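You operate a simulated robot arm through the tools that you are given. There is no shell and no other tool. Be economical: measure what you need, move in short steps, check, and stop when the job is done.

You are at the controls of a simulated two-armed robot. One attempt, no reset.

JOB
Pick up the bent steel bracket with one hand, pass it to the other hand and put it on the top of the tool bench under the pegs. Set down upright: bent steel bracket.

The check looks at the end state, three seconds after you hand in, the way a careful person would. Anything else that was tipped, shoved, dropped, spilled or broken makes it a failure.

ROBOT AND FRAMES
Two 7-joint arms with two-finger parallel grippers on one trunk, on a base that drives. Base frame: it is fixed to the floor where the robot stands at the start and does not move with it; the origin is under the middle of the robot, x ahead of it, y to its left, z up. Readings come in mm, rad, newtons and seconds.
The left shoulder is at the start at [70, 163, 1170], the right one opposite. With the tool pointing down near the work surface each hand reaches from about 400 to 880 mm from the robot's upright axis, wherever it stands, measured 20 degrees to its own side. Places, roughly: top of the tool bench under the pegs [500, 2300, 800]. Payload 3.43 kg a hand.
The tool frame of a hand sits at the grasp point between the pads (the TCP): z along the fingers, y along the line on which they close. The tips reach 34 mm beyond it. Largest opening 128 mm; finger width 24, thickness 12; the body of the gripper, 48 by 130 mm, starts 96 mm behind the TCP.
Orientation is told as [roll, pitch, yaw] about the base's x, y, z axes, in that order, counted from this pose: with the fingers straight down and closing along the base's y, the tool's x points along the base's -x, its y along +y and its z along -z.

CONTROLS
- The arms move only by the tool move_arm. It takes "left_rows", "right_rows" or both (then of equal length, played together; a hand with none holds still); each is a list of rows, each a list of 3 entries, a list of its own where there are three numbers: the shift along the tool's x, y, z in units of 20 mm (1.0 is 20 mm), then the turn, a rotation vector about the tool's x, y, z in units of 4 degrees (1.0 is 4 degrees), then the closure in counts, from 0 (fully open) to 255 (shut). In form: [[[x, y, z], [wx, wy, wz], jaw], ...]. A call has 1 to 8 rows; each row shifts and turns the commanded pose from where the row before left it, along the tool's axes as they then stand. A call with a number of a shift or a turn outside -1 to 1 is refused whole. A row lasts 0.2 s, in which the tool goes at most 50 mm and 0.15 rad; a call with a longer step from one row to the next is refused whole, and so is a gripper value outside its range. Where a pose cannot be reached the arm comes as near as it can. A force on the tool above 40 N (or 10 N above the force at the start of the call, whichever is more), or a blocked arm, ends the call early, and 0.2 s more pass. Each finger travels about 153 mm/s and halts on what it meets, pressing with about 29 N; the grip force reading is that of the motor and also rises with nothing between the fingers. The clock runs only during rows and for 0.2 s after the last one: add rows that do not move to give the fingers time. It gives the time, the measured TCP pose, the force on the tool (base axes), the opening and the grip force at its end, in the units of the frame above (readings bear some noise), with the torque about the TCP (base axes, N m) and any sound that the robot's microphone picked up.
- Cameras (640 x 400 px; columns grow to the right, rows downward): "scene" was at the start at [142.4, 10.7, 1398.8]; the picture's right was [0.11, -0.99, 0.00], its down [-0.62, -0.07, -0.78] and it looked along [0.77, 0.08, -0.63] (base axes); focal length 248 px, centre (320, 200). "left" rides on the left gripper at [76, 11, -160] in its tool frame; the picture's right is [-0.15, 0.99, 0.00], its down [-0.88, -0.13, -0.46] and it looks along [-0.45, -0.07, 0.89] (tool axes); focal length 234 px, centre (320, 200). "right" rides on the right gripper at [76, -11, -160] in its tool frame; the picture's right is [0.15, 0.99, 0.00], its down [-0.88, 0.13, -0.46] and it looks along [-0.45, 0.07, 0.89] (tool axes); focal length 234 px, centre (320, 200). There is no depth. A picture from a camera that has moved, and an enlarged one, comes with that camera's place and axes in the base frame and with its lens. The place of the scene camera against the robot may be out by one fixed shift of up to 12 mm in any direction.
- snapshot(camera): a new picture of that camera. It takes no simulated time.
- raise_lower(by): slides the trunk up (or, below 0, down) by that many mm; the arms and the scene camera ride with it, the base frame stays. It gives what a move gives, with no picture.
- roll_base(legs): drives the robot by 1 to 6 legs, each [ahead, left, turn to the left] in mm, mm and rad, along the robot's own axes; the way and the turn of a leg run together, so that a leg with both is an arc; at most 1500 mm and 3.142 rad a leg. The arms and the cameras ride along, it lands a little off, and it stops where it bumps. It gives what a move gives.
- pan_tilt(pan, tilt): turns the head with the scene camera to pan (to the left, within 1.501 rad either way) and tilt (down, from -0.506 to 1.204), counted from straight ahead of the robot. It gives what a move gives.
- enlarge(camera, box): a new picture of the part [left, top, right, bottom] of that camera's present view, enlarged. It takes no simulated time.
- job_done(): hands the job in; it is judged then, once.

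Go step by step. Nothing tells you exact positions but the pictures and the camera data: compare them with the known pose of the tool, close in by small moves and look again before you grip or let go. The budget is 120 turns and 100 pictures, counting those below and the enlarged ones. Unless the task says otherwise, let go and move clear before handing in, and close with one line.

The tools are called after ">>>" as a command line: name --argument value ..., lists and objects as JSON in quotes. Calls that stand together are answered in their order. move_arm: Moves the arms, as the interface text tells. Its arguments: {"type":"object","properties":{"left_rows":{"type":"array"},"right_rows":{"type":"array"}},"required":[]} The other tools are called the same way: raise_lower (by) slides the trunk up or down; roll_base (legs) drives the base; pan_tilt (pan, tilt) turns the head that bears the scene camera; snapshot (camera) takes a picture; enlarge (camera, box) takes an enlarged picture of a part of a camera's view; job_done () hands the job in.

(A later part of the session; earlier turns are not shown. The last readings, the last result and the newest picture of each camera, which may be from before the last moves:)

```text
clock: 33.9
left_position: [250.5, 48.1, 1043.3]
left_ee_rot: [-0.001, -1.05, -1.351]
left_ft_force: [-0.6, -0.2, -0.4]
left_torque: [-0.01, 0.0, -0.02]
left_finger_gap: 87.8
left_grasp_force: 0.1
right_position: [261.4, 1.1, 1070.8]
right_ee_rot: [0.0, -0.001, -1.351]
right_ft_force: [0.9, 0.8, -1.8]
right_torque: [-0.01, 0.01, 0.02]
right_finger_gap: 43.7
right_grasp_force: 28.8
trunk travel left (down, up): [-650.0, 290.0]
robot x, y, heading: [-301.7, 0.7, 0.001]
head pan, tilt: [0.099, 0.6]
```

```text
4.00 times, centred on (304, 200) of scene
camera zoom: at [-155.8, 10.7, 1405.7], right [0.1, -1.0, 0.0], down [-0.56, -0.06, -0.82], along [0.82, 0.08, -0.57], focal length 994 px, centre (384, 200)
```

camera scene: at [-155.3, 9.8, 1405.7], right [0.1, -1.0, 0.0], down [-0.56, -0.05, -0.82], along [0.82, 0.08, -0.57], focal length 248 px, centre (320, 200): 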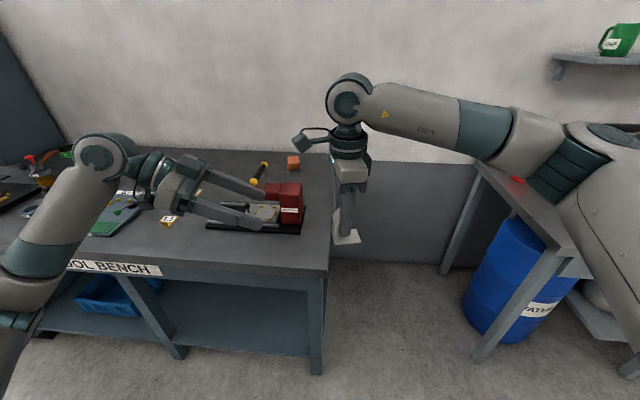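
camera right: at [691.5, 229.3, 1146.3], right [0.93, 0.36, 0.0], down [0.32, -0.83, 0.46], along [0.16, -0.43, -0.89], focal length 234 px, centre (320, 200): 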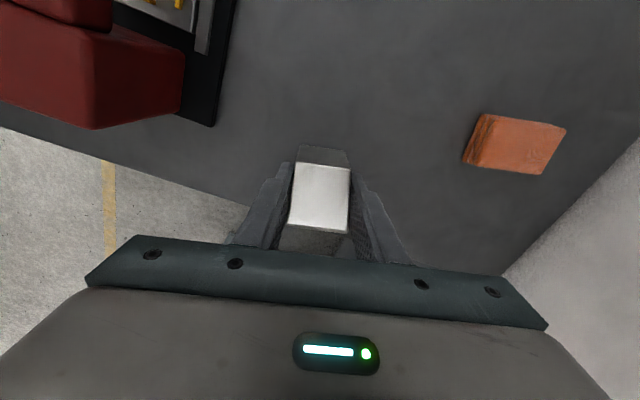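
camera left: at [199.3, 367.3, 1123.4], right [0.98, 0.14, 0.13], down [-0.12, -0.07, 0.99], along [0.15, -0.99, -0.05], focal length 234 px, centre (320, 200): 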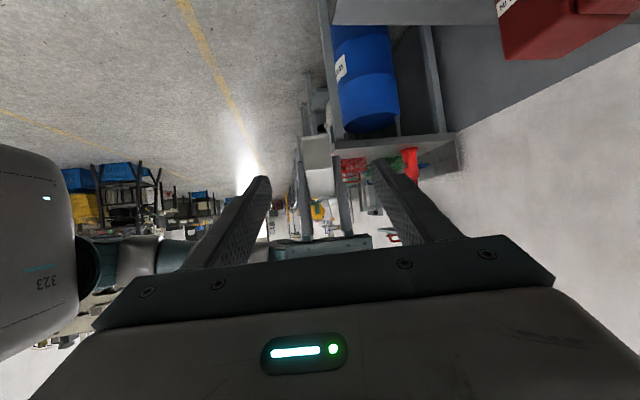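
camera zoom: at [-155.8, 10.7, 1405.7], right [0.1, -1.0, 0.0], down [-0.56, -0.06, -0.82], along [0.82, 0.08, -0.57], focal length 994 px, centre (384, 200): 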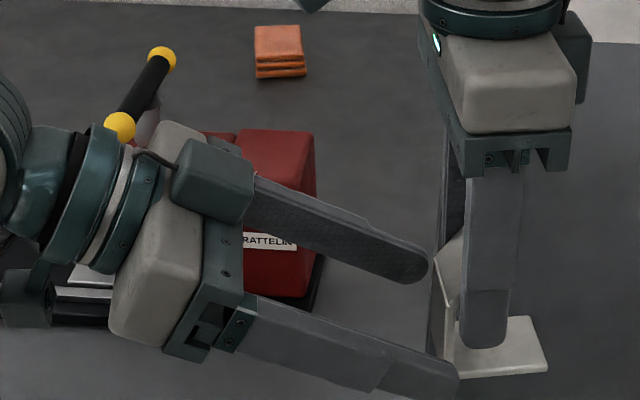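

Aligned: only ~18 mm forward remains. Advance, then check before closing.

>>> move_arm --left_rows '[[[0, -0.02, 0.5], [0, 0, 0], 80], [[0, 0, 0.4], [0, 0, 0], 80], [[0, 0, 0], [0, 0, 0], 110], [[0, 0, 0], [0, 0, 0], 120]]'

>>> enlarge --camera "left" --box '[224, 110, 416, 230]'

>>> enlarge --camera "right" --box '[240, 100, 400, 250]'

```text
clock: 34.9
left_position: [253.5, 33.4, 1035.6]
left_ee_rot: [-0.003, -1.048, -1.346]
left_ft_force: [0.4, 0.0, -0.6]
left_torque: [-0.01, -0.01, 0.0]
left_finger_gap: 67.9
left_grasp_force: 0.1
right_position: [262.1, 1.4, 1070.6]
right_ee_rot: [-0.001, 0.0, -1.354]
right_ft_force: [-0.3, 0.7, -2.1]
right_torque: [0.04, -0.02, -0.02]
right_finger_gap: 43.8
right_grasp_force: 28.7
trunk travel left (down, up): [-650.0, 290.0]
robot x, y, heading: [-299.2, 3.1, 0.002]
head pan, tilt: [0.099, 0.6]
```

```text
3.33 times, centred on (320, 170) of left
camera zoom: at [225.7, 207.6, 1049.2], right [0.98, 0.14, 0.13], down [-0.12, -0.07, 0.99], along [0.15, -0.99, -0.05], focal length 781 px, centre (320, 300)
```

zoom: 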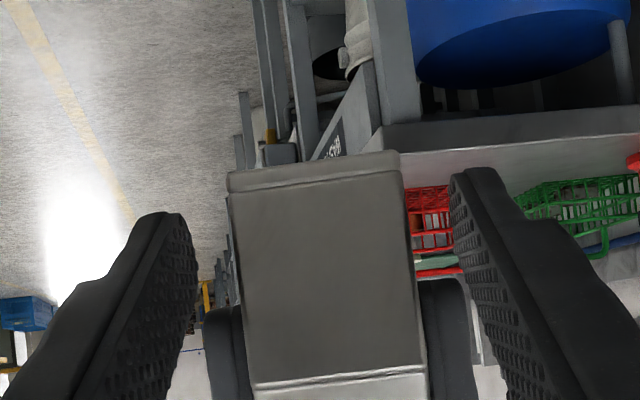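

```text
2.67 times, centred on (320, 175) of right
camera zoom: at [233.3, 73.1, 1230.0], right [0.93, 0.36, 0.0], down [0.32, -0.83, 0.46], along [0.16, -0.43, -0.89], focal length 624 px, centre (320, 267)
```

zoom: 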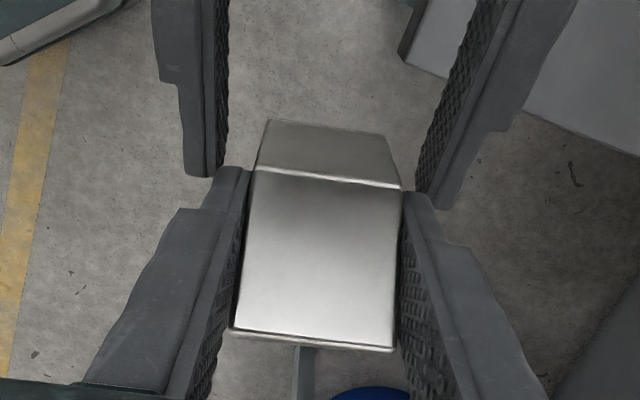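

Both left fingers straddle the lower web, beneath the right fingertips. Closing the left hand.

>>> move_arm --left_rows '[[[0, 0, 0], [0, 0, 0], 140], [[0, 0, 0], [0, 0, 0], 155], [[0, 0, 0], [0, 0, 0], 165], [[0, 0, 0], [0, 0, 0], 180], [[0, 0, 0], [0, 0, 0], 255], [[0, 0, 0], [0, 0, 0], 255], [[0, 0, 0], [0, 0, 0], 255]]'

>>> enlarge --camera "left" --box '[224, 110, 416, 230]'

>>> enlarge --camera "right" --box '[240, 100, 400, 250]'

>>> enlarge --camera "scene" --box '[240, 150, 368, 250]'

```text
clock: 36.5
left_position: [252.8, 33.3, 1035.4]
left_ee_rot: [-0.003, -1.048, -1.346]
left_ft_force: [7.9, 0.3, -4.6]
left_torque: [0.03, 0.12, 0.14]
left_finger_gap: 51.1
left_grasp_force: 28.8
right_position: [261.3, 1.2, 1069.4]
right_ee_rot: [0.0, -0.001, -1.35]
right_ft_force: [-8.8, -0.9, 0.6]
right_torque: [0.02, 0.22, 0.08]
right_finger_gap: 43.6
right_grasp_force: 28.9
trunk travel left (down, up): [-650.0, 290.0]
robot x, y, heading: [-300.0, 1.3, -0.003]
head pan, tilt: [0.099, 0.6]
```

```text
3.33 times, centred on (320, 170) of left
camera zoom: at [225.8, 207.9, 1049.2], right [0.98, 0.15, 0.13], down [-0.12, -0.07, 0.99], along [0.15, -0.99, -0.05], focal length 781 px, centre (320, 300)
```

zoom: 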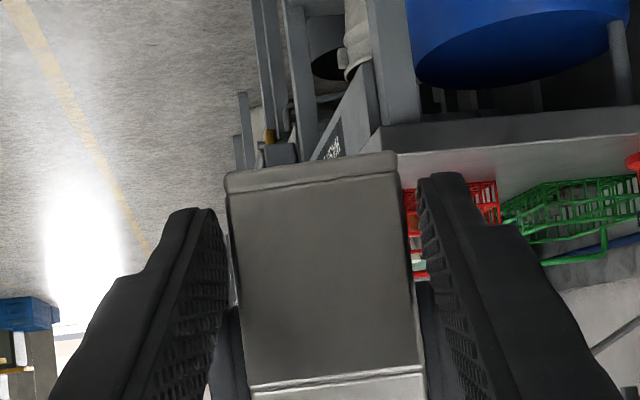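

```text
2.67 times, centred on (320, 175) of right
camera zoom: at [233.0, 73.2, 1230.1], right [0.93, 0.36, 0.0], down [0.32, -0.83, 0.46], along [0.16, -0.43, -0.89], focal length 624 px, centre (320, 267)
```

zoom: 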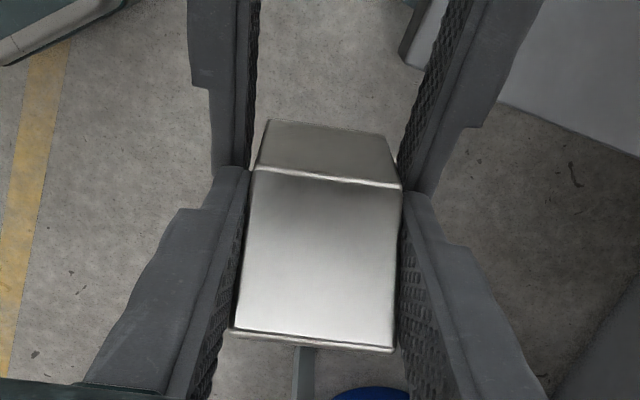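

```text
4.00 times, centred on (304, 200) of scene
camera zoom: at [-155.6, 10.2, 1405.7], right [0.1, -1.0, 0.0], down [-0.56, -0.05, -0.82], along [0.82, 0.08, -0.57], focal length 994 px, centre (384, 200)
```

zoom: 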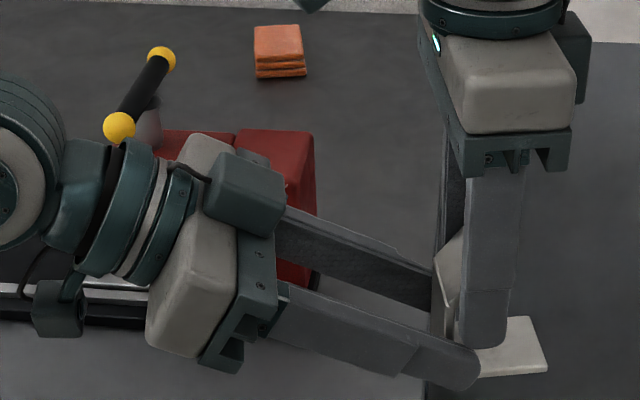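

The jaws stopped at 51 mm: the left fingers are catching the right fingertips. I'll reopen, back out 5 mm and drop 5 mm along the tool's x, then close again.

>>> move_arm --left_rows '[[[0, 0, 0], [0, 0, 0], 115], [[0, 0, 0], [0, 0, 0], 115], [[0.25, 0, -0.25], [0, 0, 0], 115], [[0, 0, 0], [0, 0, 0], 130], [[0, 0, 0], [0, 0, 0], 150], [[0, 0, 0], [0, 0, 0], 165], [[0, 0, 0], [0, 0, 0], 180], [[0, 0, 0], [0, 0, 0], 180]]'

>>> enlarge --camera "left" --box '[224, 110, 416, 230]'

>>> enlarge --camera "scene" --box '[280, 170, 360, 232]'

```text
clock: 38.3
left_position: [253.2, 40.7, 1033.8]
left_ee_rot: [-0.002, -1.044, -1.348]
left_ft_force: [4.5, 0.1, -0.8]
left_torque: [-0.07, -0.03, 0.1]
left_finger_gap: 43.9
left_grasp_force: 28.4
right_position: [261.0, 1.3, 1068.9]
right_ee_rot: [0.002, -0.001, -1.35]
right_ft_force: [-4.6, -0.6, -1.8]
right_torque: [0.06, 0.17, 0.07]
right_finger_gap: 43.7
right_grasp_force: 28.7
trunk travel left (down, up): [-650.0, 290.0]
robot x, y, heading: [-303.0, -0.1, 0.001]
head pan, tilt: [0.099, 0.6]
```

```text
3.33 times, centred on (320, 170) of left
camera zoom: at [224.2, 214.6, 1047.4], right [0.98, 0.15, 0.13], down [-0.12, -0.07, 0.99], along [0.15, -0.99, -0.05], focal length 781 px, centre (320, 300)
```

zoom: 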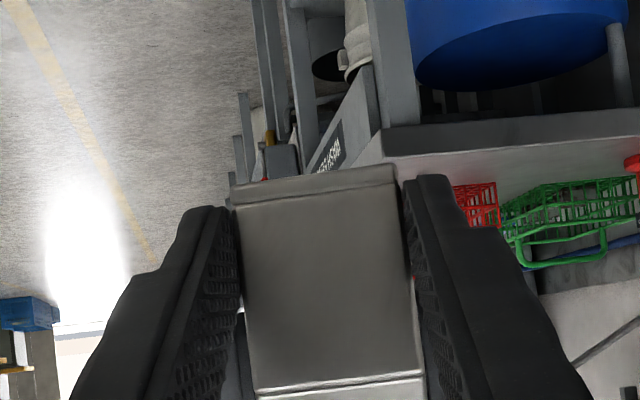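

```text
6.45 times, centred on (320, 201) of scene
camera zoom: at [-155.6, 10.3, 1405.7], right [0.1, -1.0, 0.0], down [-0.56, -0.05, -0.82], along [0.82, 0.08, -0.57], focal length 1603 px, centre (320, 194)
```

zoom: 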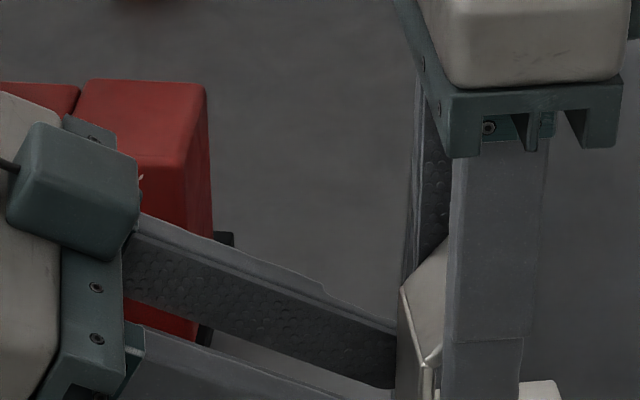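

Left grips at 43.9 mm, the full bracket width. I'll firm it up, then open the right hand.

>>> move_arm --left_rows '[[[0, 0, 0], [0, 0, 0], 255], [[0, 0, 0], [0, 0, 0], 255], [[0, 0, 0], [0, 0, 0], 255], [[0, 0, 0], [0, 0, 0], 255], [[0, 0, 0], [0, 0, 0], 255], [[0, 0, 0], [0, 0, 0], 255]]' --right_rows '[[[0, 0, 0], [0, 0, 0], 255], [[0, 0, 0], [0, 0, 0], 160], [[0, 0, 0], [0, 0, 0], 140], [[0, 0, 0], [0, 0, 0], 110], [[0, 0, 0], [0, 0, 0], 90], [[0, 0, 0], [0, 0, 0], 90]]'

>>> enlarge --camera "left" --box '[224, 110, 416, 230]'

>>> enlarge --camera "right" --box '[240, 100, 400, 250]'

```text
clock: 39.7
left_position: [252.7, 39.6, 1033.3]
left_ee_rot: [-0.001, -1.047, -1.348]
left_ft_force: [0.8, 0.1, -0.9]
left_torque: [0.08, 0.06, 0.0]
left_finger_gap: 43.9
left_grasp_force: 29.4
right_position: [261.4, -0.5, 1069.8]
right_ee_rot: [0.0, 0.0, -1.351]
right_ft_force: [0.3, 0.6, 0.7]
right_torque: [-0.02, 0.0, 0.01]
right_finger_gap: 83.0
right_grasp_force: 0.0
trunk travel left (down, up): [-650.0, 290.0]
robot x, y, heading: [-302.2, -1.2, -0.008]
head pan, tilt: [0.099, 0.6]
```

```text
3.33 times, centred on (320, 170) of left
camera zoom: at [224.1, 214.4, 1047.4], right [0.98, 0.14, 0.13], down [-0.12, -0.07, 0.99], along [0.15, -0.99, -0.05], focal length 781 px, centre (320, 300)
```

zoom: 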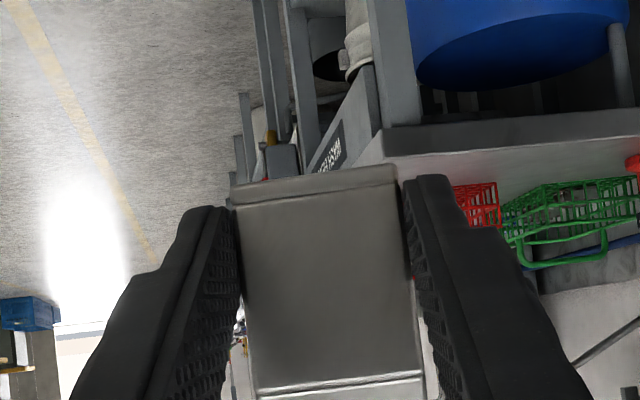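

```text
2.67 times, centred on (320, 175) of right
camera zoom: at [233.2, 73.1, 1230.0], right [0.93, 0.36, 0.0], down [0.32, -0.83, 0.46], along [0.16, -0.43, -0.89], focal length 624 px, centre (320, 267)
```

zoom: 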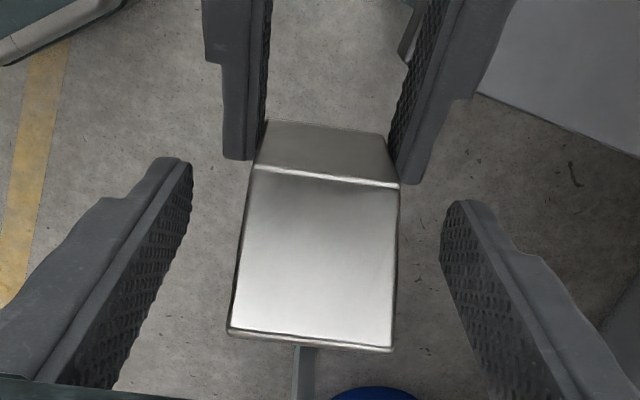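

The bracket stayed steady in the left hand. The right hand retreats upward and to its side.

>>> move_arm --right_rows '[[[0, 0, -1], [0, 0, 0], 90], [[0, 0, -1], [0, 0, 0], 90], [[0, 0, -1], [0, 0, 0], 90], [[0, 0, -1], [0, 0, 0], 90], [[0, 0, -1], [0, 0, 0], 90], [[-1, 0, 0], [0, 0, 0], 90], [[-1, 0, 0], [0, 0, 0], 90], [[-1, 0, 0], [0, 0, 0], 90]]'

>>> move_arm --right_rows '[[[-1, 0, 0], [0, 0, 0], 90], [[-1, -0.5, 0], [0, 0, 0], 90], [[-1, -0.5, 0], [0, 0, 0], 90], [[-1, -0.5, 0], [0, 0, 0], 90], [[-1, -0.5, 0], [0, 0, 0], 90], [[-1, -0.5, 0], [0, 0, 0], 90], [[-1, -0.5, 0], [0, 0, 0], 90], [[-1, -0.5, 0], [0, 0, 0], 90]]'

>>> pan_tilt --pan 0.8 --tilt 0.4

>>> snapshot --camera "scene"

```text
clock: 41.5
left_position: [252.1, 38.8, 1034.0]
left_ee_rot: [-0.002, -1.046, -1.35]
left_ft_force: [-0.4, 0.2, -0.4]
left_torque: [0.09, 0.01, 0.02]
left_finger_gap: 43.7
left_grasp_force: 29.5
right_position: [273.9, -57.6, 1170.5]
right_ee_rot: [0.0, -0.001, -1.351]
right_ft_force: [-0.5, -0.3, 0.2]
right_torque: [0.0, -0.01, 0.03]
right_finger_gap: 83.0
right_grasp_force: 0.0
trunk travel left (down, up): [-650.0, 290.0]
robot x, y, heading: [-299.2, -0.3, -0.004]
head pan, tilt: [0.099, 0.6]
```

```text
clock: 43.3
left_position: [251.6, 39.1, 1033.3]
left_ee_rot: [-0.002, -1.047, -1.349]
left_ft_force: [0.3, 0.0, -0.1]
left_torque: [0.09, 0.02, 0.01]
left_finger_gap: 43.6
left_grasp_force: 28.9
right_position: [240.4, -231.5, 1169.9]
right_ee_rot: [0.002, 0.001, -1.352]
right_ft_force: [0.0, 0.1, -0.1]
right_torque: [0.02, 0.02, 0.01]
right_finger_gap: 82.8
right_grasp_force: 0.1
trunk travel left (down, up): [-650.0, 290.0]
robot x, y, heading: [-301.2, 1.4, -0.004]
head pan, tilt: [0.099, 0.6]
```

```text
clock: 44.4
left_position: [252.1, 38.9, 1033.1]
left_ee_rot: [-0.002, -1.047, -1.347]
left_ft_force: [-0.5, -0.6, -0.9]
left_torque: [0.06, 0.03, -0.01]
left_finger_gap: 43.8
left_grasp_force: 29.6
right_position: [241.9, -229.8, 1170.4]
right_ee_rot: [0.0, 0.0, -1.35]
right_ft_force: [-0.3, 0.8, -0.6]
right_torque: [0.02, 0.0, 0.02]
right_finger_gap: 82.7
right_grasp_force: 0.0
trunk travel left (down, up): [-650.0, 290.0]
robot x, y, heading: [-300.8, -1.5, 0.001]
head pan, tilt: [0.799, 0.4]
```

```text
57 pictures are left
camera scene: at [-178.8, 67.8, 1423.9], right [0.71, -0.7, 0.0], down [-0.27, -0.28, -0.92], along [0.64, 0.66, -0.39], focal length 248 px, centre (320, 200)
```

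scene: 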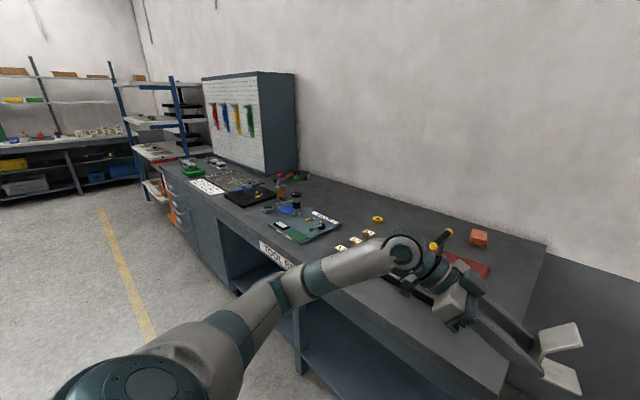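

Next I drive left along the bench, which has a clear floor and stays in front at x≈320, toward the pegboard.

>>> roll_base --legs '[[0, 1300, 0]]'

>>> pan_tilt --pan 0.5 --tilt 0.5

>>> snapshot --camera "scene"

```text
clock: 50.8
left_position: [250.6, 1324.8, 1033.8]
left_ee_rot: [-0.003, -1.047, -1.339]
left_ft_force: [0.3, -0.5, 0.2]
left_torque: [0.07, 0.01, 0.01]
left_finger_gap: 43.8
left_grasp_force: 29.0
right_position: [242.0, 1055.8, 1172.3]
right_ee_rot: [0.0, -0.001, -1.344]
right_ft_force: [-0.3, 0.1, 0.0]
right_torque: [0.0, -0.02, 0.01]
right_finger_gap: 82.8
right_grasp_force: 0.0
trunk travel left (down, up): [-650.0, 290.0]
robot x, y, heading: [-298.4, 1282.4, 0.002]
head pan, tilt: [0.799, 0.4]
```

```text
clock: 51.6
left_position: [250.9, 1324.8, 1033.1]
left_ee_rot: [-0.001, -1.047, -1.341]
left_ft_force: [0.2, -0.9, 0.1]
left_torque: [0.04, 0.05, 0.0]
left_finger_gap: 43.9
left_grasp_force: 28.9
right_position: [241.8, 1056.9, 1170.5]
right_ee_rot: [0.0, 0.0, -1.344]
right_ft_force: [0.3, -0.2, 0.0]
right_torque: [0.0, 0.0, -0.03]
right_finger_gap: 82.8
right_grasp_force: 0.0
trunk travel left (down, up): [-650.0, 290.0]
robot x, y, heading: [-303.5, 1280.8, 0.004]
head pan, tilt: [0.499, 0.499]
```

```text
56 pictures are left
camera scene: at [-165.4, 1327.0, 1414.8], right [0.48, -0.88, 0.0], down [-0.42, -0.23, -0.88], along [0.77, 0.42, -0.48], focal length 248 px, centre (320, 200)
```

scene: 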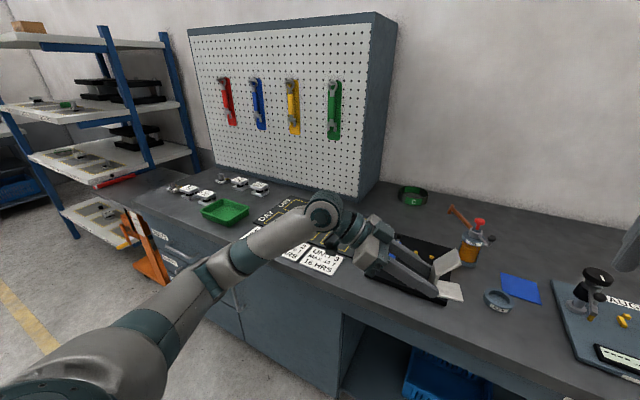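

I can see the pegboard and the bench beneath it with cards, small blocks and a green tray. I'll drive on 600 mm and look closer for free space.

>>> roll_base --legs '[[0, 600, 0]]'

>>> pan_tilt --pan 0.3 --tilt 0.5

>>> snapshot --camera "scene"

```text
clock: 55.0
left_position: [247.0, 1923.1, 1033.3]
left_ee_rot: [-0.001, -1.046, -1.339]
left_ft_force: [0.2, -0.1, -0.6]
left_torque: [0.09, 0.02, -0.01]
left_finger_gap: 43.8
left_grasp_force: 28.9
right_position: [239.2, 1653.9, 1170.6]
right_ee_rot: [-0.002, -0.001, -1.342]
right_ft_force: [-0.2, -0.1, 0.1]
right_torque: [-0.01, -0.01, 0.04]
right_finger_gap: 82.6
right_grasp_force: 0.0
trunk travel left (down, up): [-650.0, 290.0]
robot x, y, heading: [-308.0, 1878.5, 0.003]
head pan, tilt: [0.499, 0.499]
```

```text
clock: 55.8
left_position: [247.2, 1923.3, 1032.6]
left_ee_rot: [-0.003, -1.048, -1.339]
left_ft_force: [0.4, 0.3, -0.3]
left_torque: [0.05, 0.01, -0.01]
left_finger_gap: 43.5
left_grasp_force: 29.2
right_position: [238.7, 1653.4, 1171.4]
right_ee_rot: [0.001, 0.001, -1.342]
right_ft_force: [0.3, 0.0, -0.9]
right_torque: [0.01, -0.03, 0.01]
right_finger_gap: 83.0
right_grasp_force: 0.1
trunk travel left (down, up): [-650.0, 290.0]
robot x, y, heading: [-309.2, 1879.3, 0.014]
head pan, tilt: [0.3, 0.499]
```

```text
55 pictures are left
camera scene: at [-162.1, 1907.4, 1414.8], right [0.3, -0.95, 0.0], down [-0.46, -0.15, -0.88], along [0.84, 0.27, -0.48], focal length 248 px, centre (320, 200)
```

scene: 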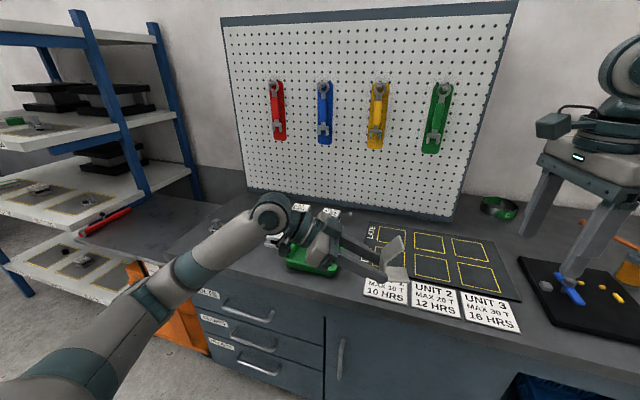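

The arm hides part of the target area near [500,2300]. I'll drive a little further left and pan right to see it.

>>> roll_base --legs '[[0, 450, 0]]'

>>> pan_tilt --pan -0.1 --tilt 0.6

>>> snapshot --camera "scene"

```text
clock: 58.5
left_position: [241.2, 2372.0, 1034.2]
left_ee_rot: [-0.002, -1.047, -1.333]
left_ft_force: [0.1, -0.1, -0.5]
left_torque: [0.07, 0.02, -0.02]
left_finger_gap: 43.7
left_grasp_force: 29.5
right_position: [234.6, 2103.8, 1171.5]
right_ee_rot: [0.001, 0.0, -1.337]
right_ft_force: [-0.3, -0.1, -0.3]
right_torque: [-0.02, 0.02, 0.04]
right_finger_gap: 82.9
right_grasp_force: 0.0
trunk travel left (down, up): [-650.0, 290.0]
robot x, y, heading: [-312.8, 2325.0, 0.013]
head pan, tilt: [0.3, 0.499]
```

```text
clock: 59.3
left_position: [243.0, 2371.2, 1033.3]
left_ee_rot: [-0.002, -1.048, -1.334]
left_ft_force: [1.0, -0.2, 0.0]
left_torque: [0.08, -0.02, 0.01]
left_finger_gap: 43.6
left_grasp_force: 29.2
right_position: [235.5, 2102.3, 1169.9]
right_ee_rot: [0.0, 0.001, -1.338]
right_ft_force: [0.0, 0.5, -0.6]
right_torque: [-0.01, -0.03, 0.0]
right_finger_gap: 82.9
right_grasp_force: 0.1
trunk travel left (down, up): [-650.0, 290.0]
robot x, y, heading: [-312.6, 2328.4, 0.012]
head pan, tilt: [-0.099, 0.6]
```

```text
54 pictures are left
camera scene: at [-165.1, 2318.8, 1405.7], right [-0.09, -1.0, 0.0], down [-0.56, 0.05, -0.82], along [0.82, -0.07, -0.57], focal length 248 px, centre (320, 200)
```

scene: 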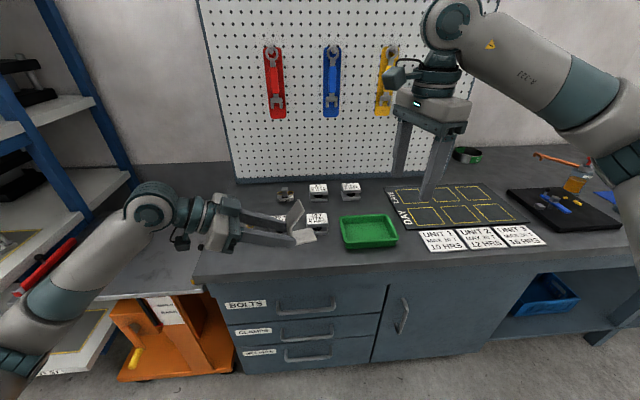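

Front of the bench at about x 310–470, y 2200–2450 looks empty (blocks at x≳500, tray at y≲2190). I'll drive forward so the bracket hangs over about (400,2310) and re-check.

>>> roll_base --legs '[[148, -10, 0]]'

>>> pan_tilt --pan 0.1 --tilt 0.85

>>> snapshot --camera "scene"

>>> snapshot --camera "right"

>>> snapshot --camera "left"

```text
clock: 60.7
left_position: [389.8, 2364.8, 1033.1]
left_ee_rot: [-0.002, -1.048, -1.333]
left_ft_force: [0.7, 0.0, -2.2]
left_torque: [0.06, -0.01, -0.03]
left_finger_gap: 43.6
left_grasp_force: 29.3
right_position: [383.3, 2094.4, 1172.7]
right_ee_rot: [0.0, 0.001, -1.337]
right_ft_force: [0.0, -0.8, 1.0]
right_torque: [0.01, 0.05, 0.0]
right_finger_gap: 82.7
right_grasp_force: 0.0
trunk travel left (down, up): [-650.0, 290.0]
robot x, y, heading: [-161.9, 2317.0, 0.012]
head pan, tilt: [-0.099, 0.6]
```

```text
clock: 61.5
left_position: [390.0, 2364.7, 1031.5]
left_ee_rot: [-0.001, -1.046, -1.334]
left_ft_force: [-0.3, 0.1, -1.5]
left_torque: [0.08, 0.04, 0.01]
left_finger_gap: 43.9
left_grasp_force: 29.3
right_position: [384.5, 2094.4, 1170.6]
right_ee_rot: [-0.001, 0.0, -1.337]
right_ft_force: [0.3, 0.2, 0.1]
right_torque: [0.01, -0.03, 0.0]
right_finger_gap: 82.8
right_grasp_force: 0.1
trunk travel left (down, up): [-650.0, 290.0]
robot x, y, heading: [-165.5, 2317.6, 0.01]
head pan, tilt: [0.099, 0.85]
```

```text
53 pictures are left
camera scene: at [-27.8, 2327.2, 1384.8], right [0.11, -0.99, 0.0], down [-0.75, -0.08, -0.66], along [0.66, 0.07, -0.75], focal length 248 px, centre (320, 200)
```

scene: 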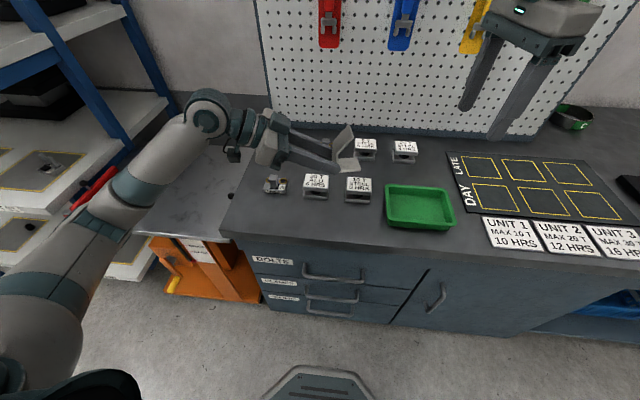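

```text
52 pictures are left
camera right: at [353.6, 2166.3, 1330.6], right [0.93, 0.37, 0.0], down [0.33, -0.83, 0.46], along [0.17, -0.42, -0.89], focal length 234 px, centre (320, 200)
```

right: 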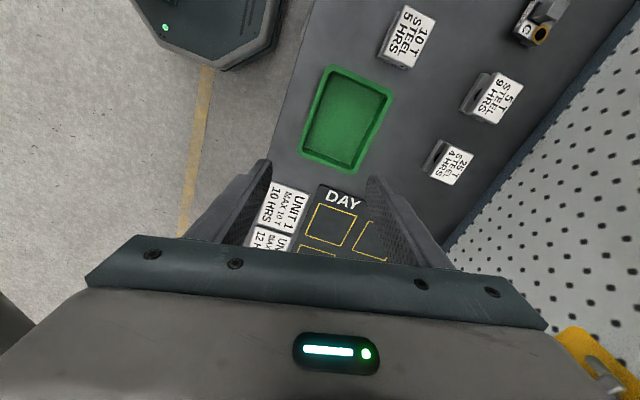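

```text
51 pictures are left
camera left: at [358.8, 2538.1, 1047.3], right [0.98, 0.16, 0.13], down [-0.12, -0.07, 0.99], along [0.17, -0.98, -0.05], focal length 234 px, centre (320, 200)
```

left: 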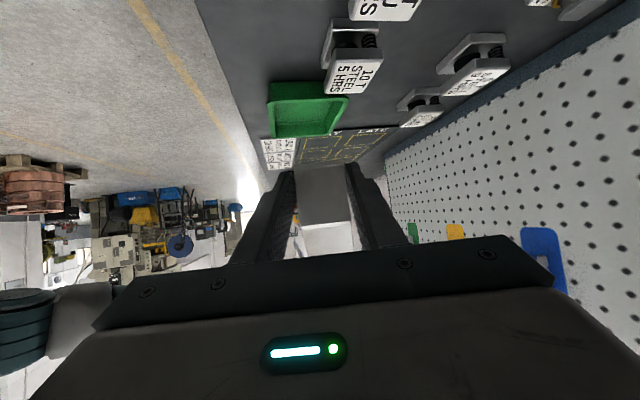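

The front row of labelled workpieces sits at x≈440–490, closer than I thought. I'll enlarge to fix their front edges before choosing the spot.

>>> enlarge --camera "scene" --box '[210, 120, 434, 260]'

>>> enlarge --camera "right" --box '[260, 0, 580, 200]'

```text
2.86 times, centred on (322, 190) of scene
camera zoom: at [-27.8, 2327.2, 1384.8], right [0.11, -0.99, 0.0], down [-0.75, -0.08, -0.66], along [0.66, 0.07, -0.75], focal length 710 px, centre (314, 229)
```

zoom: 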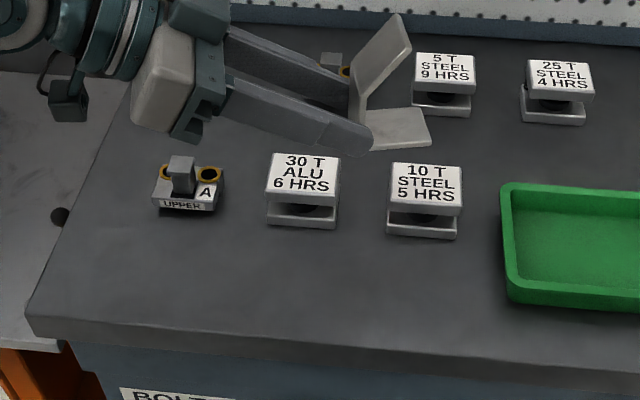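

```text
2.00 times, centred on (420, 100) of right
camera zoom: at [353.6, 2166.3, 1330.6], right [0.93, 0.37, 0.0], down [0.33, -0.83, 0.46], along [0.17, -0.42, -0.89], focal length 468 px, centre (120, 400)
```

zoom: 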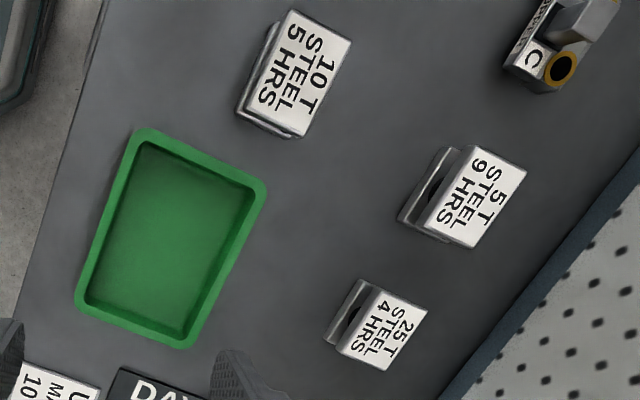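

Free strip: x 304–438 in front of the workpieces. I'll aim the bracket centre at about (367,2320), shift the hand −35 mm in x, then lower the trunk by 110 mm and look.

>>> move_arm --left_rows '[[[0.1, -0.85, -0.17], [0, 0, 0], 255], [[0.1, -0.85, -0.17], [0, 0, 0], 255], [[0, 0, 0], [0, 0, 0], 255]]'

>>> raise_lower --by -110

>>> enlarge --camera "scene" --box '[210, 120, 434, 260]'

>>> snapshot --camera "left"

>>> snapshot --camera "scene"

```text
clock: 62.3
left_position: [354.2, 2364.4, 1032.5]
left_ee_rot: [-0.004, -1.048, -1.334]
left_ft_force: [0.2, -0.1, -0.6]
left_torque: [0.06, 0.01, 0.06]
left_finger_gap: 43.9
left_grasp_force: 29.0
right_position: [383.0, 2095.0, 1172.1]
right_ee_rot: [0.0, 0.0, -1.336]
right_ft_force: [0.5, -0.3, -1.4]
right_torque: [0.0, 0.02, 0.0]
right_finger_gap: 82.9
right_grasp_force: 0.1
trunk travel left (down, up): [-650.0, 290.0]
robot x, y, heading: [-162.5, 2317.3, 0.015]
head pan, tilt: [0.099, 0.85]
```

```text
clock: 63.7
left_position: [354.1, 2364.6, 924.1]
left_ee_rot: [-0.002, -1.047, -1.336]
left_ft_force: [0.3, 0.8, -1.8]
left_torque: [0.07, 0.02, 0.01]
left_finger_gap: 43.6
left_grasp_force: 28.9
right_position: [381.9, 2095.7, 1061.4]
right_ee_rot: [0.0, 0.001, -1.336]
right_ft_force: [0.2, 0.3, -0.7]
right_torque: [0.02, -0.01, 0.04]
right_finger_gap: 82.6
right_grasp_force: 0.2
trunk travel left (down, up): [-540.0, 400.0]
robot x, y, heading: [-166.1, 2314.6, 0.01]
head pan, tilt: [0.099, 0.85]
```

```text
2.86 times, centred on (322, 190) of scene
camera zoom: at [-28.1, 2327.3, 1274.9], right [0.11, -0.99, 0.0], down [-0.75, -0.08, -0.66], along [0.66, 0.07, -0.75], focal length 710 px, centre (314, 229)
```

zoom: 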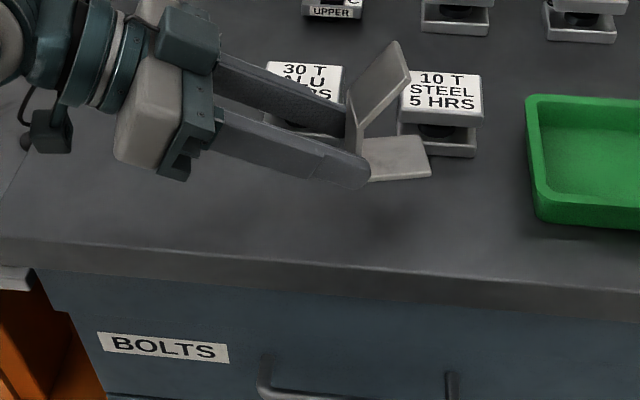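

```text
47 pictures are left
camera left: at [323.3, 2538.2, 937.7], right [0.98, 0.16, 0.13], down [-0.12, -0.07, 0.99], along [0.17, -0.98, -0.05], focal length 234 px, centre (320, 200)
```

left: 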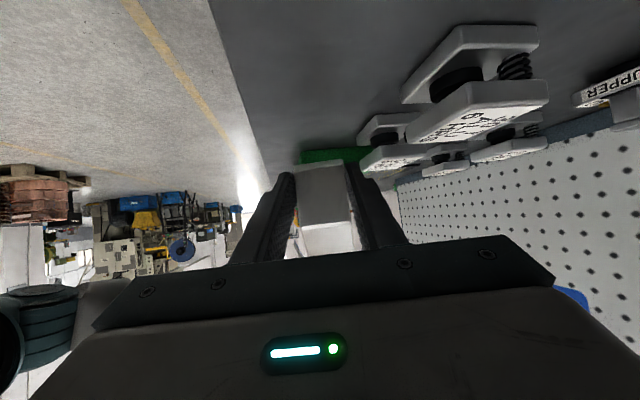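

```text
46 pictures are left
camera scene: at [-28.1, 2327.3, 1274.9], right [0.11, -0.99, 0.0], down [-0.75, -0.08, -0.66], along [0.66, 0.07, -0.75], focal length 248 px, centre (320, 200)
```

scene: 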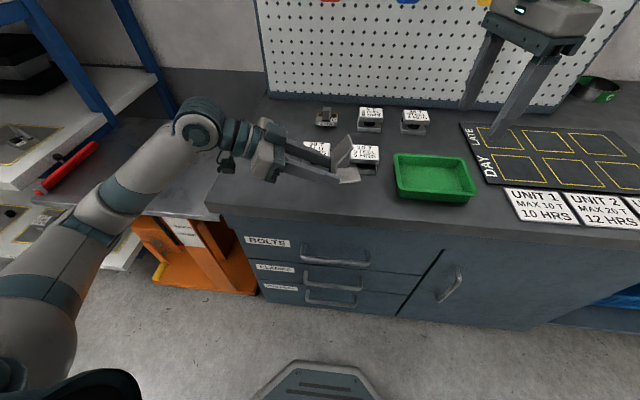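

Clear all round. Lower 40 mm more and look again from both cameras.

>>> raise_lower --by -40

>>> enlarge --camera "scene" --box '[260, 110, 420, 210]'

>>> enlarge --camera "left" --box '[224, 90, 416, 210]'

```text
clock: 64.5
left_position: [353.7, 2363.7, 883.2]
left_ee_rot: [0.0, -1.046, -1.334]
left_ft_force: [0.6, 0.4, -2.3]
left_torque: [0.08, 0.03, -0.01]
left_finger_gap: 43.8
left_grasp_force: 29.2
right_position: [383.2, 2093.5, 1021.9]
right_ee_rot: [0.001, 0.001, -1.338]
right_ft_force: [0.0, -0.1, -0.6]
right_torque: [0.01, -0.01, 0.04]
right_finger_gap: 82.7
right_grasp_force: 0.0
trunk travel left (down, up): [-500.0, 440.0]
robot x, y, heading: [-161.4, 2314.0, 0.012]
head pan, tilt: [0.099, 0.85]
```

```text
4.00 times, centred on (340, 160) of scene
camera zoom: at [-28.2, 2327.3, 1234.9], right [0.11, -0.99, 0.0], down [-0.75, -0.08, -0.66], along [0.66, 0.07, -0.75], focal length 994 px, centre (240, 360)
```

zoom: 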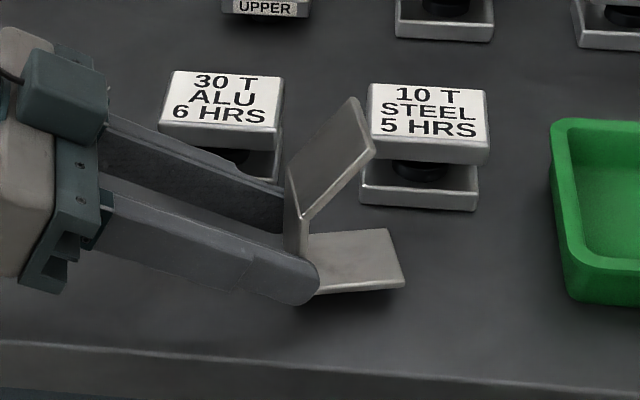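

```text
3.33 times, centred on (320, 150) of left
camera zoom: at [323.2, 2538.2, 897.8], right [0.98, 0.16, 0.13], down [-0.12, -0.07, 0.99], along [0.17, -0.98, -0.05], focal length 781 px, centre (320, 367)
```

zoom: 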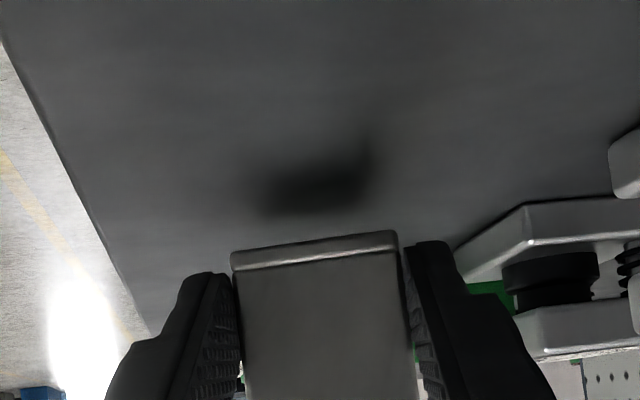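

Foot bottom is an estimated ~15 mm above the bench. Lowering 10 mm and checking.

>>> raise_lower --by -10

>>> enlarge --camera "left" --box '[224, 90, 416, 210]'

>>> enlarge --camera "scene" --box '[290, 120, 386, 190]'

```text
clock: 65.1
left_position: [354.5, 2364.4, 873.5]
left_ee_rot: [-0.001, -1.048, -1.335]
left_ft_force: [-0.5, 0.4, -0.9]
left_torque: [0.06, 0.04, 0.03]
left_finger_gap: 43.6
left_grasp_force: 29.1
right_position: [383.7, 2095.4, 1009.5]
right_ee_rot: [0.0, -0.001, -1.336]
right_ft_force: [-1.2, -0.5, -0.3]
right_torque: [0.03, 0.03, -0.01]
right_finger_gap: 82.7
right_grasp_force: 0.0
trunk travel left (down, up): [-490.0, 450.0]
robot x, y, heading: [-162.1, 2315.0, 0.012]
head pan, tilt: [0.099, 0.85]
```

```text
3.33 times, centred on (320, 150) of left
camera zoom: at [323.2, 2538.2, 887.7], right [0.98, 0.16, 0.13], down [-0.12, -0.07, 0.99], along [0.17, -0.98, -0.05], focal length 781 px, centre (320, 367)
```

zoom: 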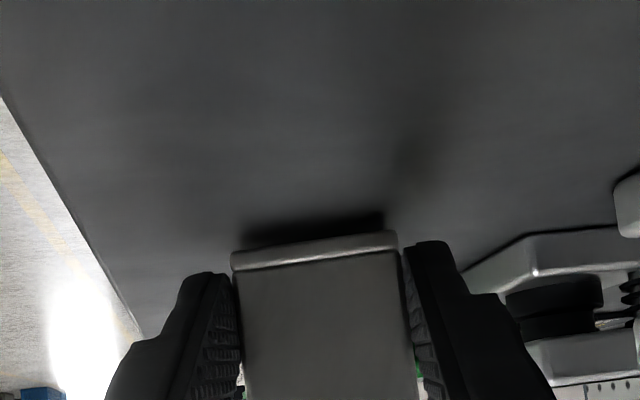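

```text
5.71 times, centred on (338, 155) of scene
camera zoom: at [-28.2, 2327.3, 1224.8], right [0.11, -0.99, 0.0], down [-0.75, -0.08, -0.66], along [0.66, 0.07, -0.75], focal length 1420 px, centre (217, 457)
```

zoom: 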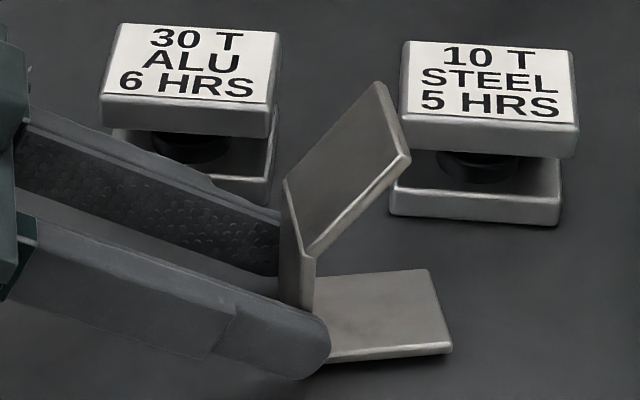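

The shadow is nearly touching the foot. Step down 2 mm at a time, watching force.

>>> raise_lower --by -2

>>> raise_lower --by -1.5

>>> enlarge --camera "left" --box '[272, 130, 368, 190]'

```text
clock: 65.6
left_position: [354.2, 2363.3, 872.5]
left_ee_rot: [-0.002, -1.046, -1.333]
left_ft_force: [0.8, -0.2, -1.2]
left_torque: [0.05, 0.02, 0.0]
left_finger_gap: 43.6
left_grasp_force: 28.8
right_position: [383.7, 2094.7, 1008.8]
right_ee_rot: [0.001, 0.0, -1.338]
right_ft_force: [0.2, 0.4, 0.2]
right_torque: [-0.01, 0.0, 0.02]
right_finger_gap: 82.7
right_grasp_force: 0.1
trunk travel left (down, up): [-488.0, 452.0]
robot x, y, heading: [-162.5, 2318.7, 0.012]
head pan, tilt: [0.099, 0.85]
```

```text
clock: 66.1
left_position: [354.6, 2364.8, 869.6]
left_ee_rot: [-0.002, -1.046, -1.334]
left_ft_force: [-0.4, 0.6, -2.1]
left_torque: [0.08, 0.0, 0.01]
left_finger_gap: 43.8
left_grasp_force: 28.6
right_position: [383.2, 2095.3, 1007.1]
right_ee_rot: [0.001, 0.0, -1.337]
right_ft_force: [0.6, -0.8, 0.0]
right_torque: [0.01, 0.04, -0.02]
right_finger_gap: 82.8
right_grasp_force: 0.2
trunk travel left (down, up): [-486.0, 453.0]
robot x, y, heading: [-163.3, 2318.0, 0.014]
head pan, tilt: [0.099, 0.85]
```

```text
6.67 times, centred on (320, 160) of left
camera zoom: at [323.4, 2538.2, 884.1], right [0.98, 0.16, 0.13], down [-0.12, -0.07, 0.99], along [0.17, -0.98, -0.05], focal length 1561 px, centre (320, 467)
```

zoom: 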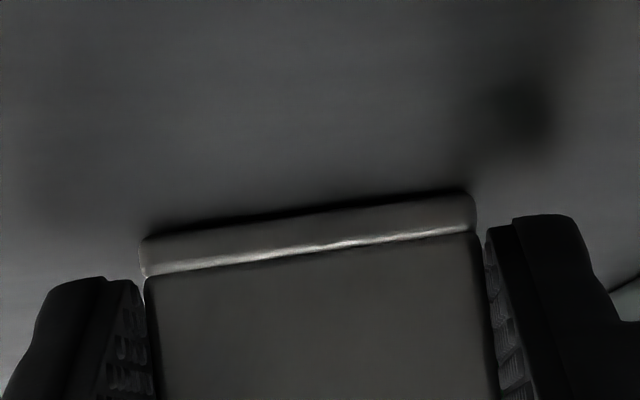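

Very close now, with no contact force yet. Continue in 1 mm steps.

>>> raise_lower --by -1

>>> raise_lower --by -1

>>> enlarge --camera "left" --box '[272, 130, 368, 190]'

```text
clock: 66.6
left_position: [354.7, 2364.5, 869.8]
left_ee_rot: [-0.002, -1.049, -1.335]
left_ft_force: [-0.2, 0.2, 0.5]
left_torque: [-0.1, -0.12, 0.02]
left_finger_gap: 43.8
left_grasp_force: 28.7
right_position: [383.8, 2093.7, 1004.9]
right_ee_rot: [-0.001, 0.002, -1.336]
right_ft_force: [0.2, -0.4, 0.5]
right_torque: [0.0, -0.03, -0.01]
right_finger_gap: 82.7
right_grasp_force: 0.1
trunk travel left (down, up): [-486.0, 454.0]
robot x, y, heading: [-164.4, 2316.3, 0.013]
head pan, tilt: [0.099, 0.85]
```

```text
clock: 67.2
left_position: [354.5, 2364.2, 868.1]
left_ee_rot: [0.003, -1.05, -1.337]
left_ft_force: [2.4, 0.6, 8.3]
left_torque: [-0.13, 0.0, 0.0]
left_finger_gap: 43.7
left_grasp_force: 29.1
right_position: [381.7, 2094.2, 1005.9]
right_ee_rot: [0.001, 0.001, -1.337]
right_ft_force: [0.5, -0.9, 0.1]
right_torque: [0.01, 0.02, 0.0]
right_finger_gap: 82.7
right_grasp_force: 0.0
trunk travel left (down, up): [-484.0, 455.0]
robot x, y, heading: [-162.8, 2314.9, 0.013]
head pan, tilt: [0.099, 0.85]
```

```text
6.67 times, centred on (320, 160) of left
camera zoom: at [323.2, 2538.2, 883.1], right [0.98, 0.16, 0.13], down [-0.12, -0.07, 0.99], along [0.17, -0.98, -0.05], focal length 1561 px, centre (320, 467)
```

zoom: 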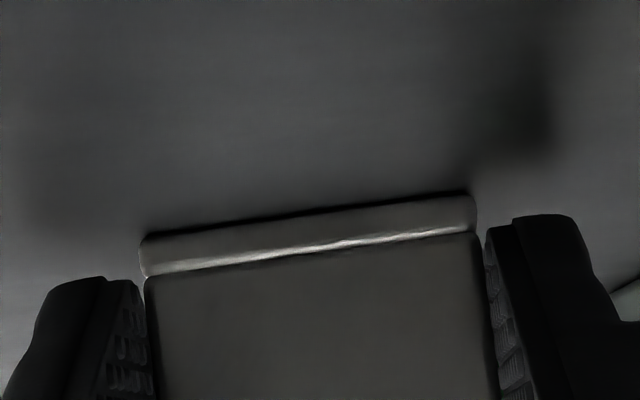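

Contact is made (8 N). I'll ease up half a millimetre, then open the left jaw gradually.

>>> raise_lower --by 0.5

>>> move_arm --left_rows '[[[0, 0, 0], [0, 0, 0], 166], [[0, 0, 0], [0, 0, 0], 160], [[0, 0, 0], [0, 0, 0], 150], [[0, 0, 0], [0, 0, 0], 135], [[0, 0, 0], [0, 0, 0], 118], [[0, 0, 0], [0, 0, 0], 118]]'

>>> enlarge --camera "left" --box '[224, 110, 416, 230]'

>>> enlarge --camera "scene" --box '[260, 100, 420, 200]'

```text
clock: 67.7
left_position: [354.5, 2363.6, 869.1]
left_ee_rot: [0.001, -1.051, -1.335]
left_ft_force: [3.0, 0.7, 9.4]
left_torque: [-0.33, -0.11, 0.11]
left_finger_gap: 43.6
left_grasp_force: 29.1
right_position: [383.2, 2095.2, 1005.6]
right_ee_rot: [0.0, -0.001, -1.336]
right_ft_force: [-0.4, 0.2, 0.2]
right_torque: [-0.01, -0.01, 0.03]
right_finger_gap: 82.9
right_grasp_force: 0.1
trunk travel left (down, up): [-485.0, 455.0]
robot x, y, heading: [-159.1, 2318.4, 0.012]
head pan, tilt: [0.099, 0.85]
```

```text
clock: 69.0
left_position: [354.9, 2363.8, 869.3]
left_ee_rot: [-0.002, -1.047, -1.331]
left_ft_force: [-0.4, -0.2, -0.6]
left_torque: [0.01, -0.02, 0.04]
left_finger_gap: 68.8
left_grasp_force: 0.1
right_position: [384.2, 2095.0, 1006.1]
right_ee_rot: [-0.002, 0.0, -1.337]
right_ft_force: [0.1, 0.2, 0.1]
right_torque: [-0.02, 0.01, -0.02]
right_finger_gap: 83.0
right_grasp_force: 0.1
trunk travel left (down, up): [-485.0, 455.0]
robot x, y, heading: [-158.3, 2316.5, 0.015]
head pan, tilt: [0.099, 0.85]
```

```text
3.33 times, centred on (320, 170) of left
camera zoom: at [323.3, 2538.2, 882.7], right [0.98, 0.16, 0.13], down [-0.12, -0.07, 0.99], along [0.17, -0.98, -0.05], focal length 781 px, centre (320, 300)
```

zoom: 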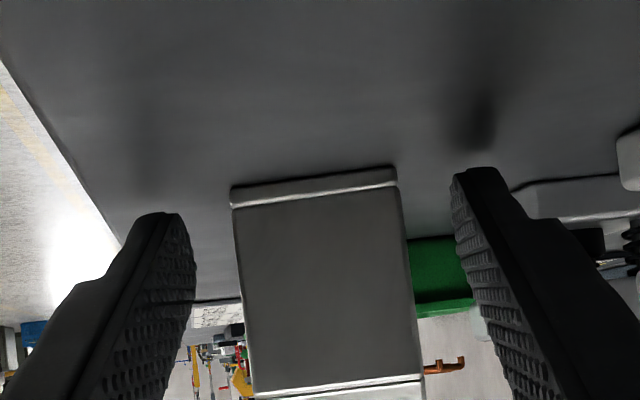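

```text
4.00 times, centred on (340, 150) of scene
camera zoom: at [-28.0, 2327.3, 1219.8], right [0.11, -0.99, 0.0], down [-0.75, -0.08, -0.66], along [0.66, 0.07, -0.75], focal length 994 px, centre (240, 400)
```

zoom: 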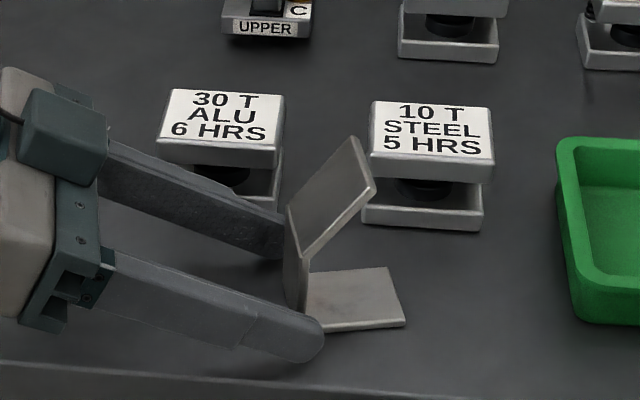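

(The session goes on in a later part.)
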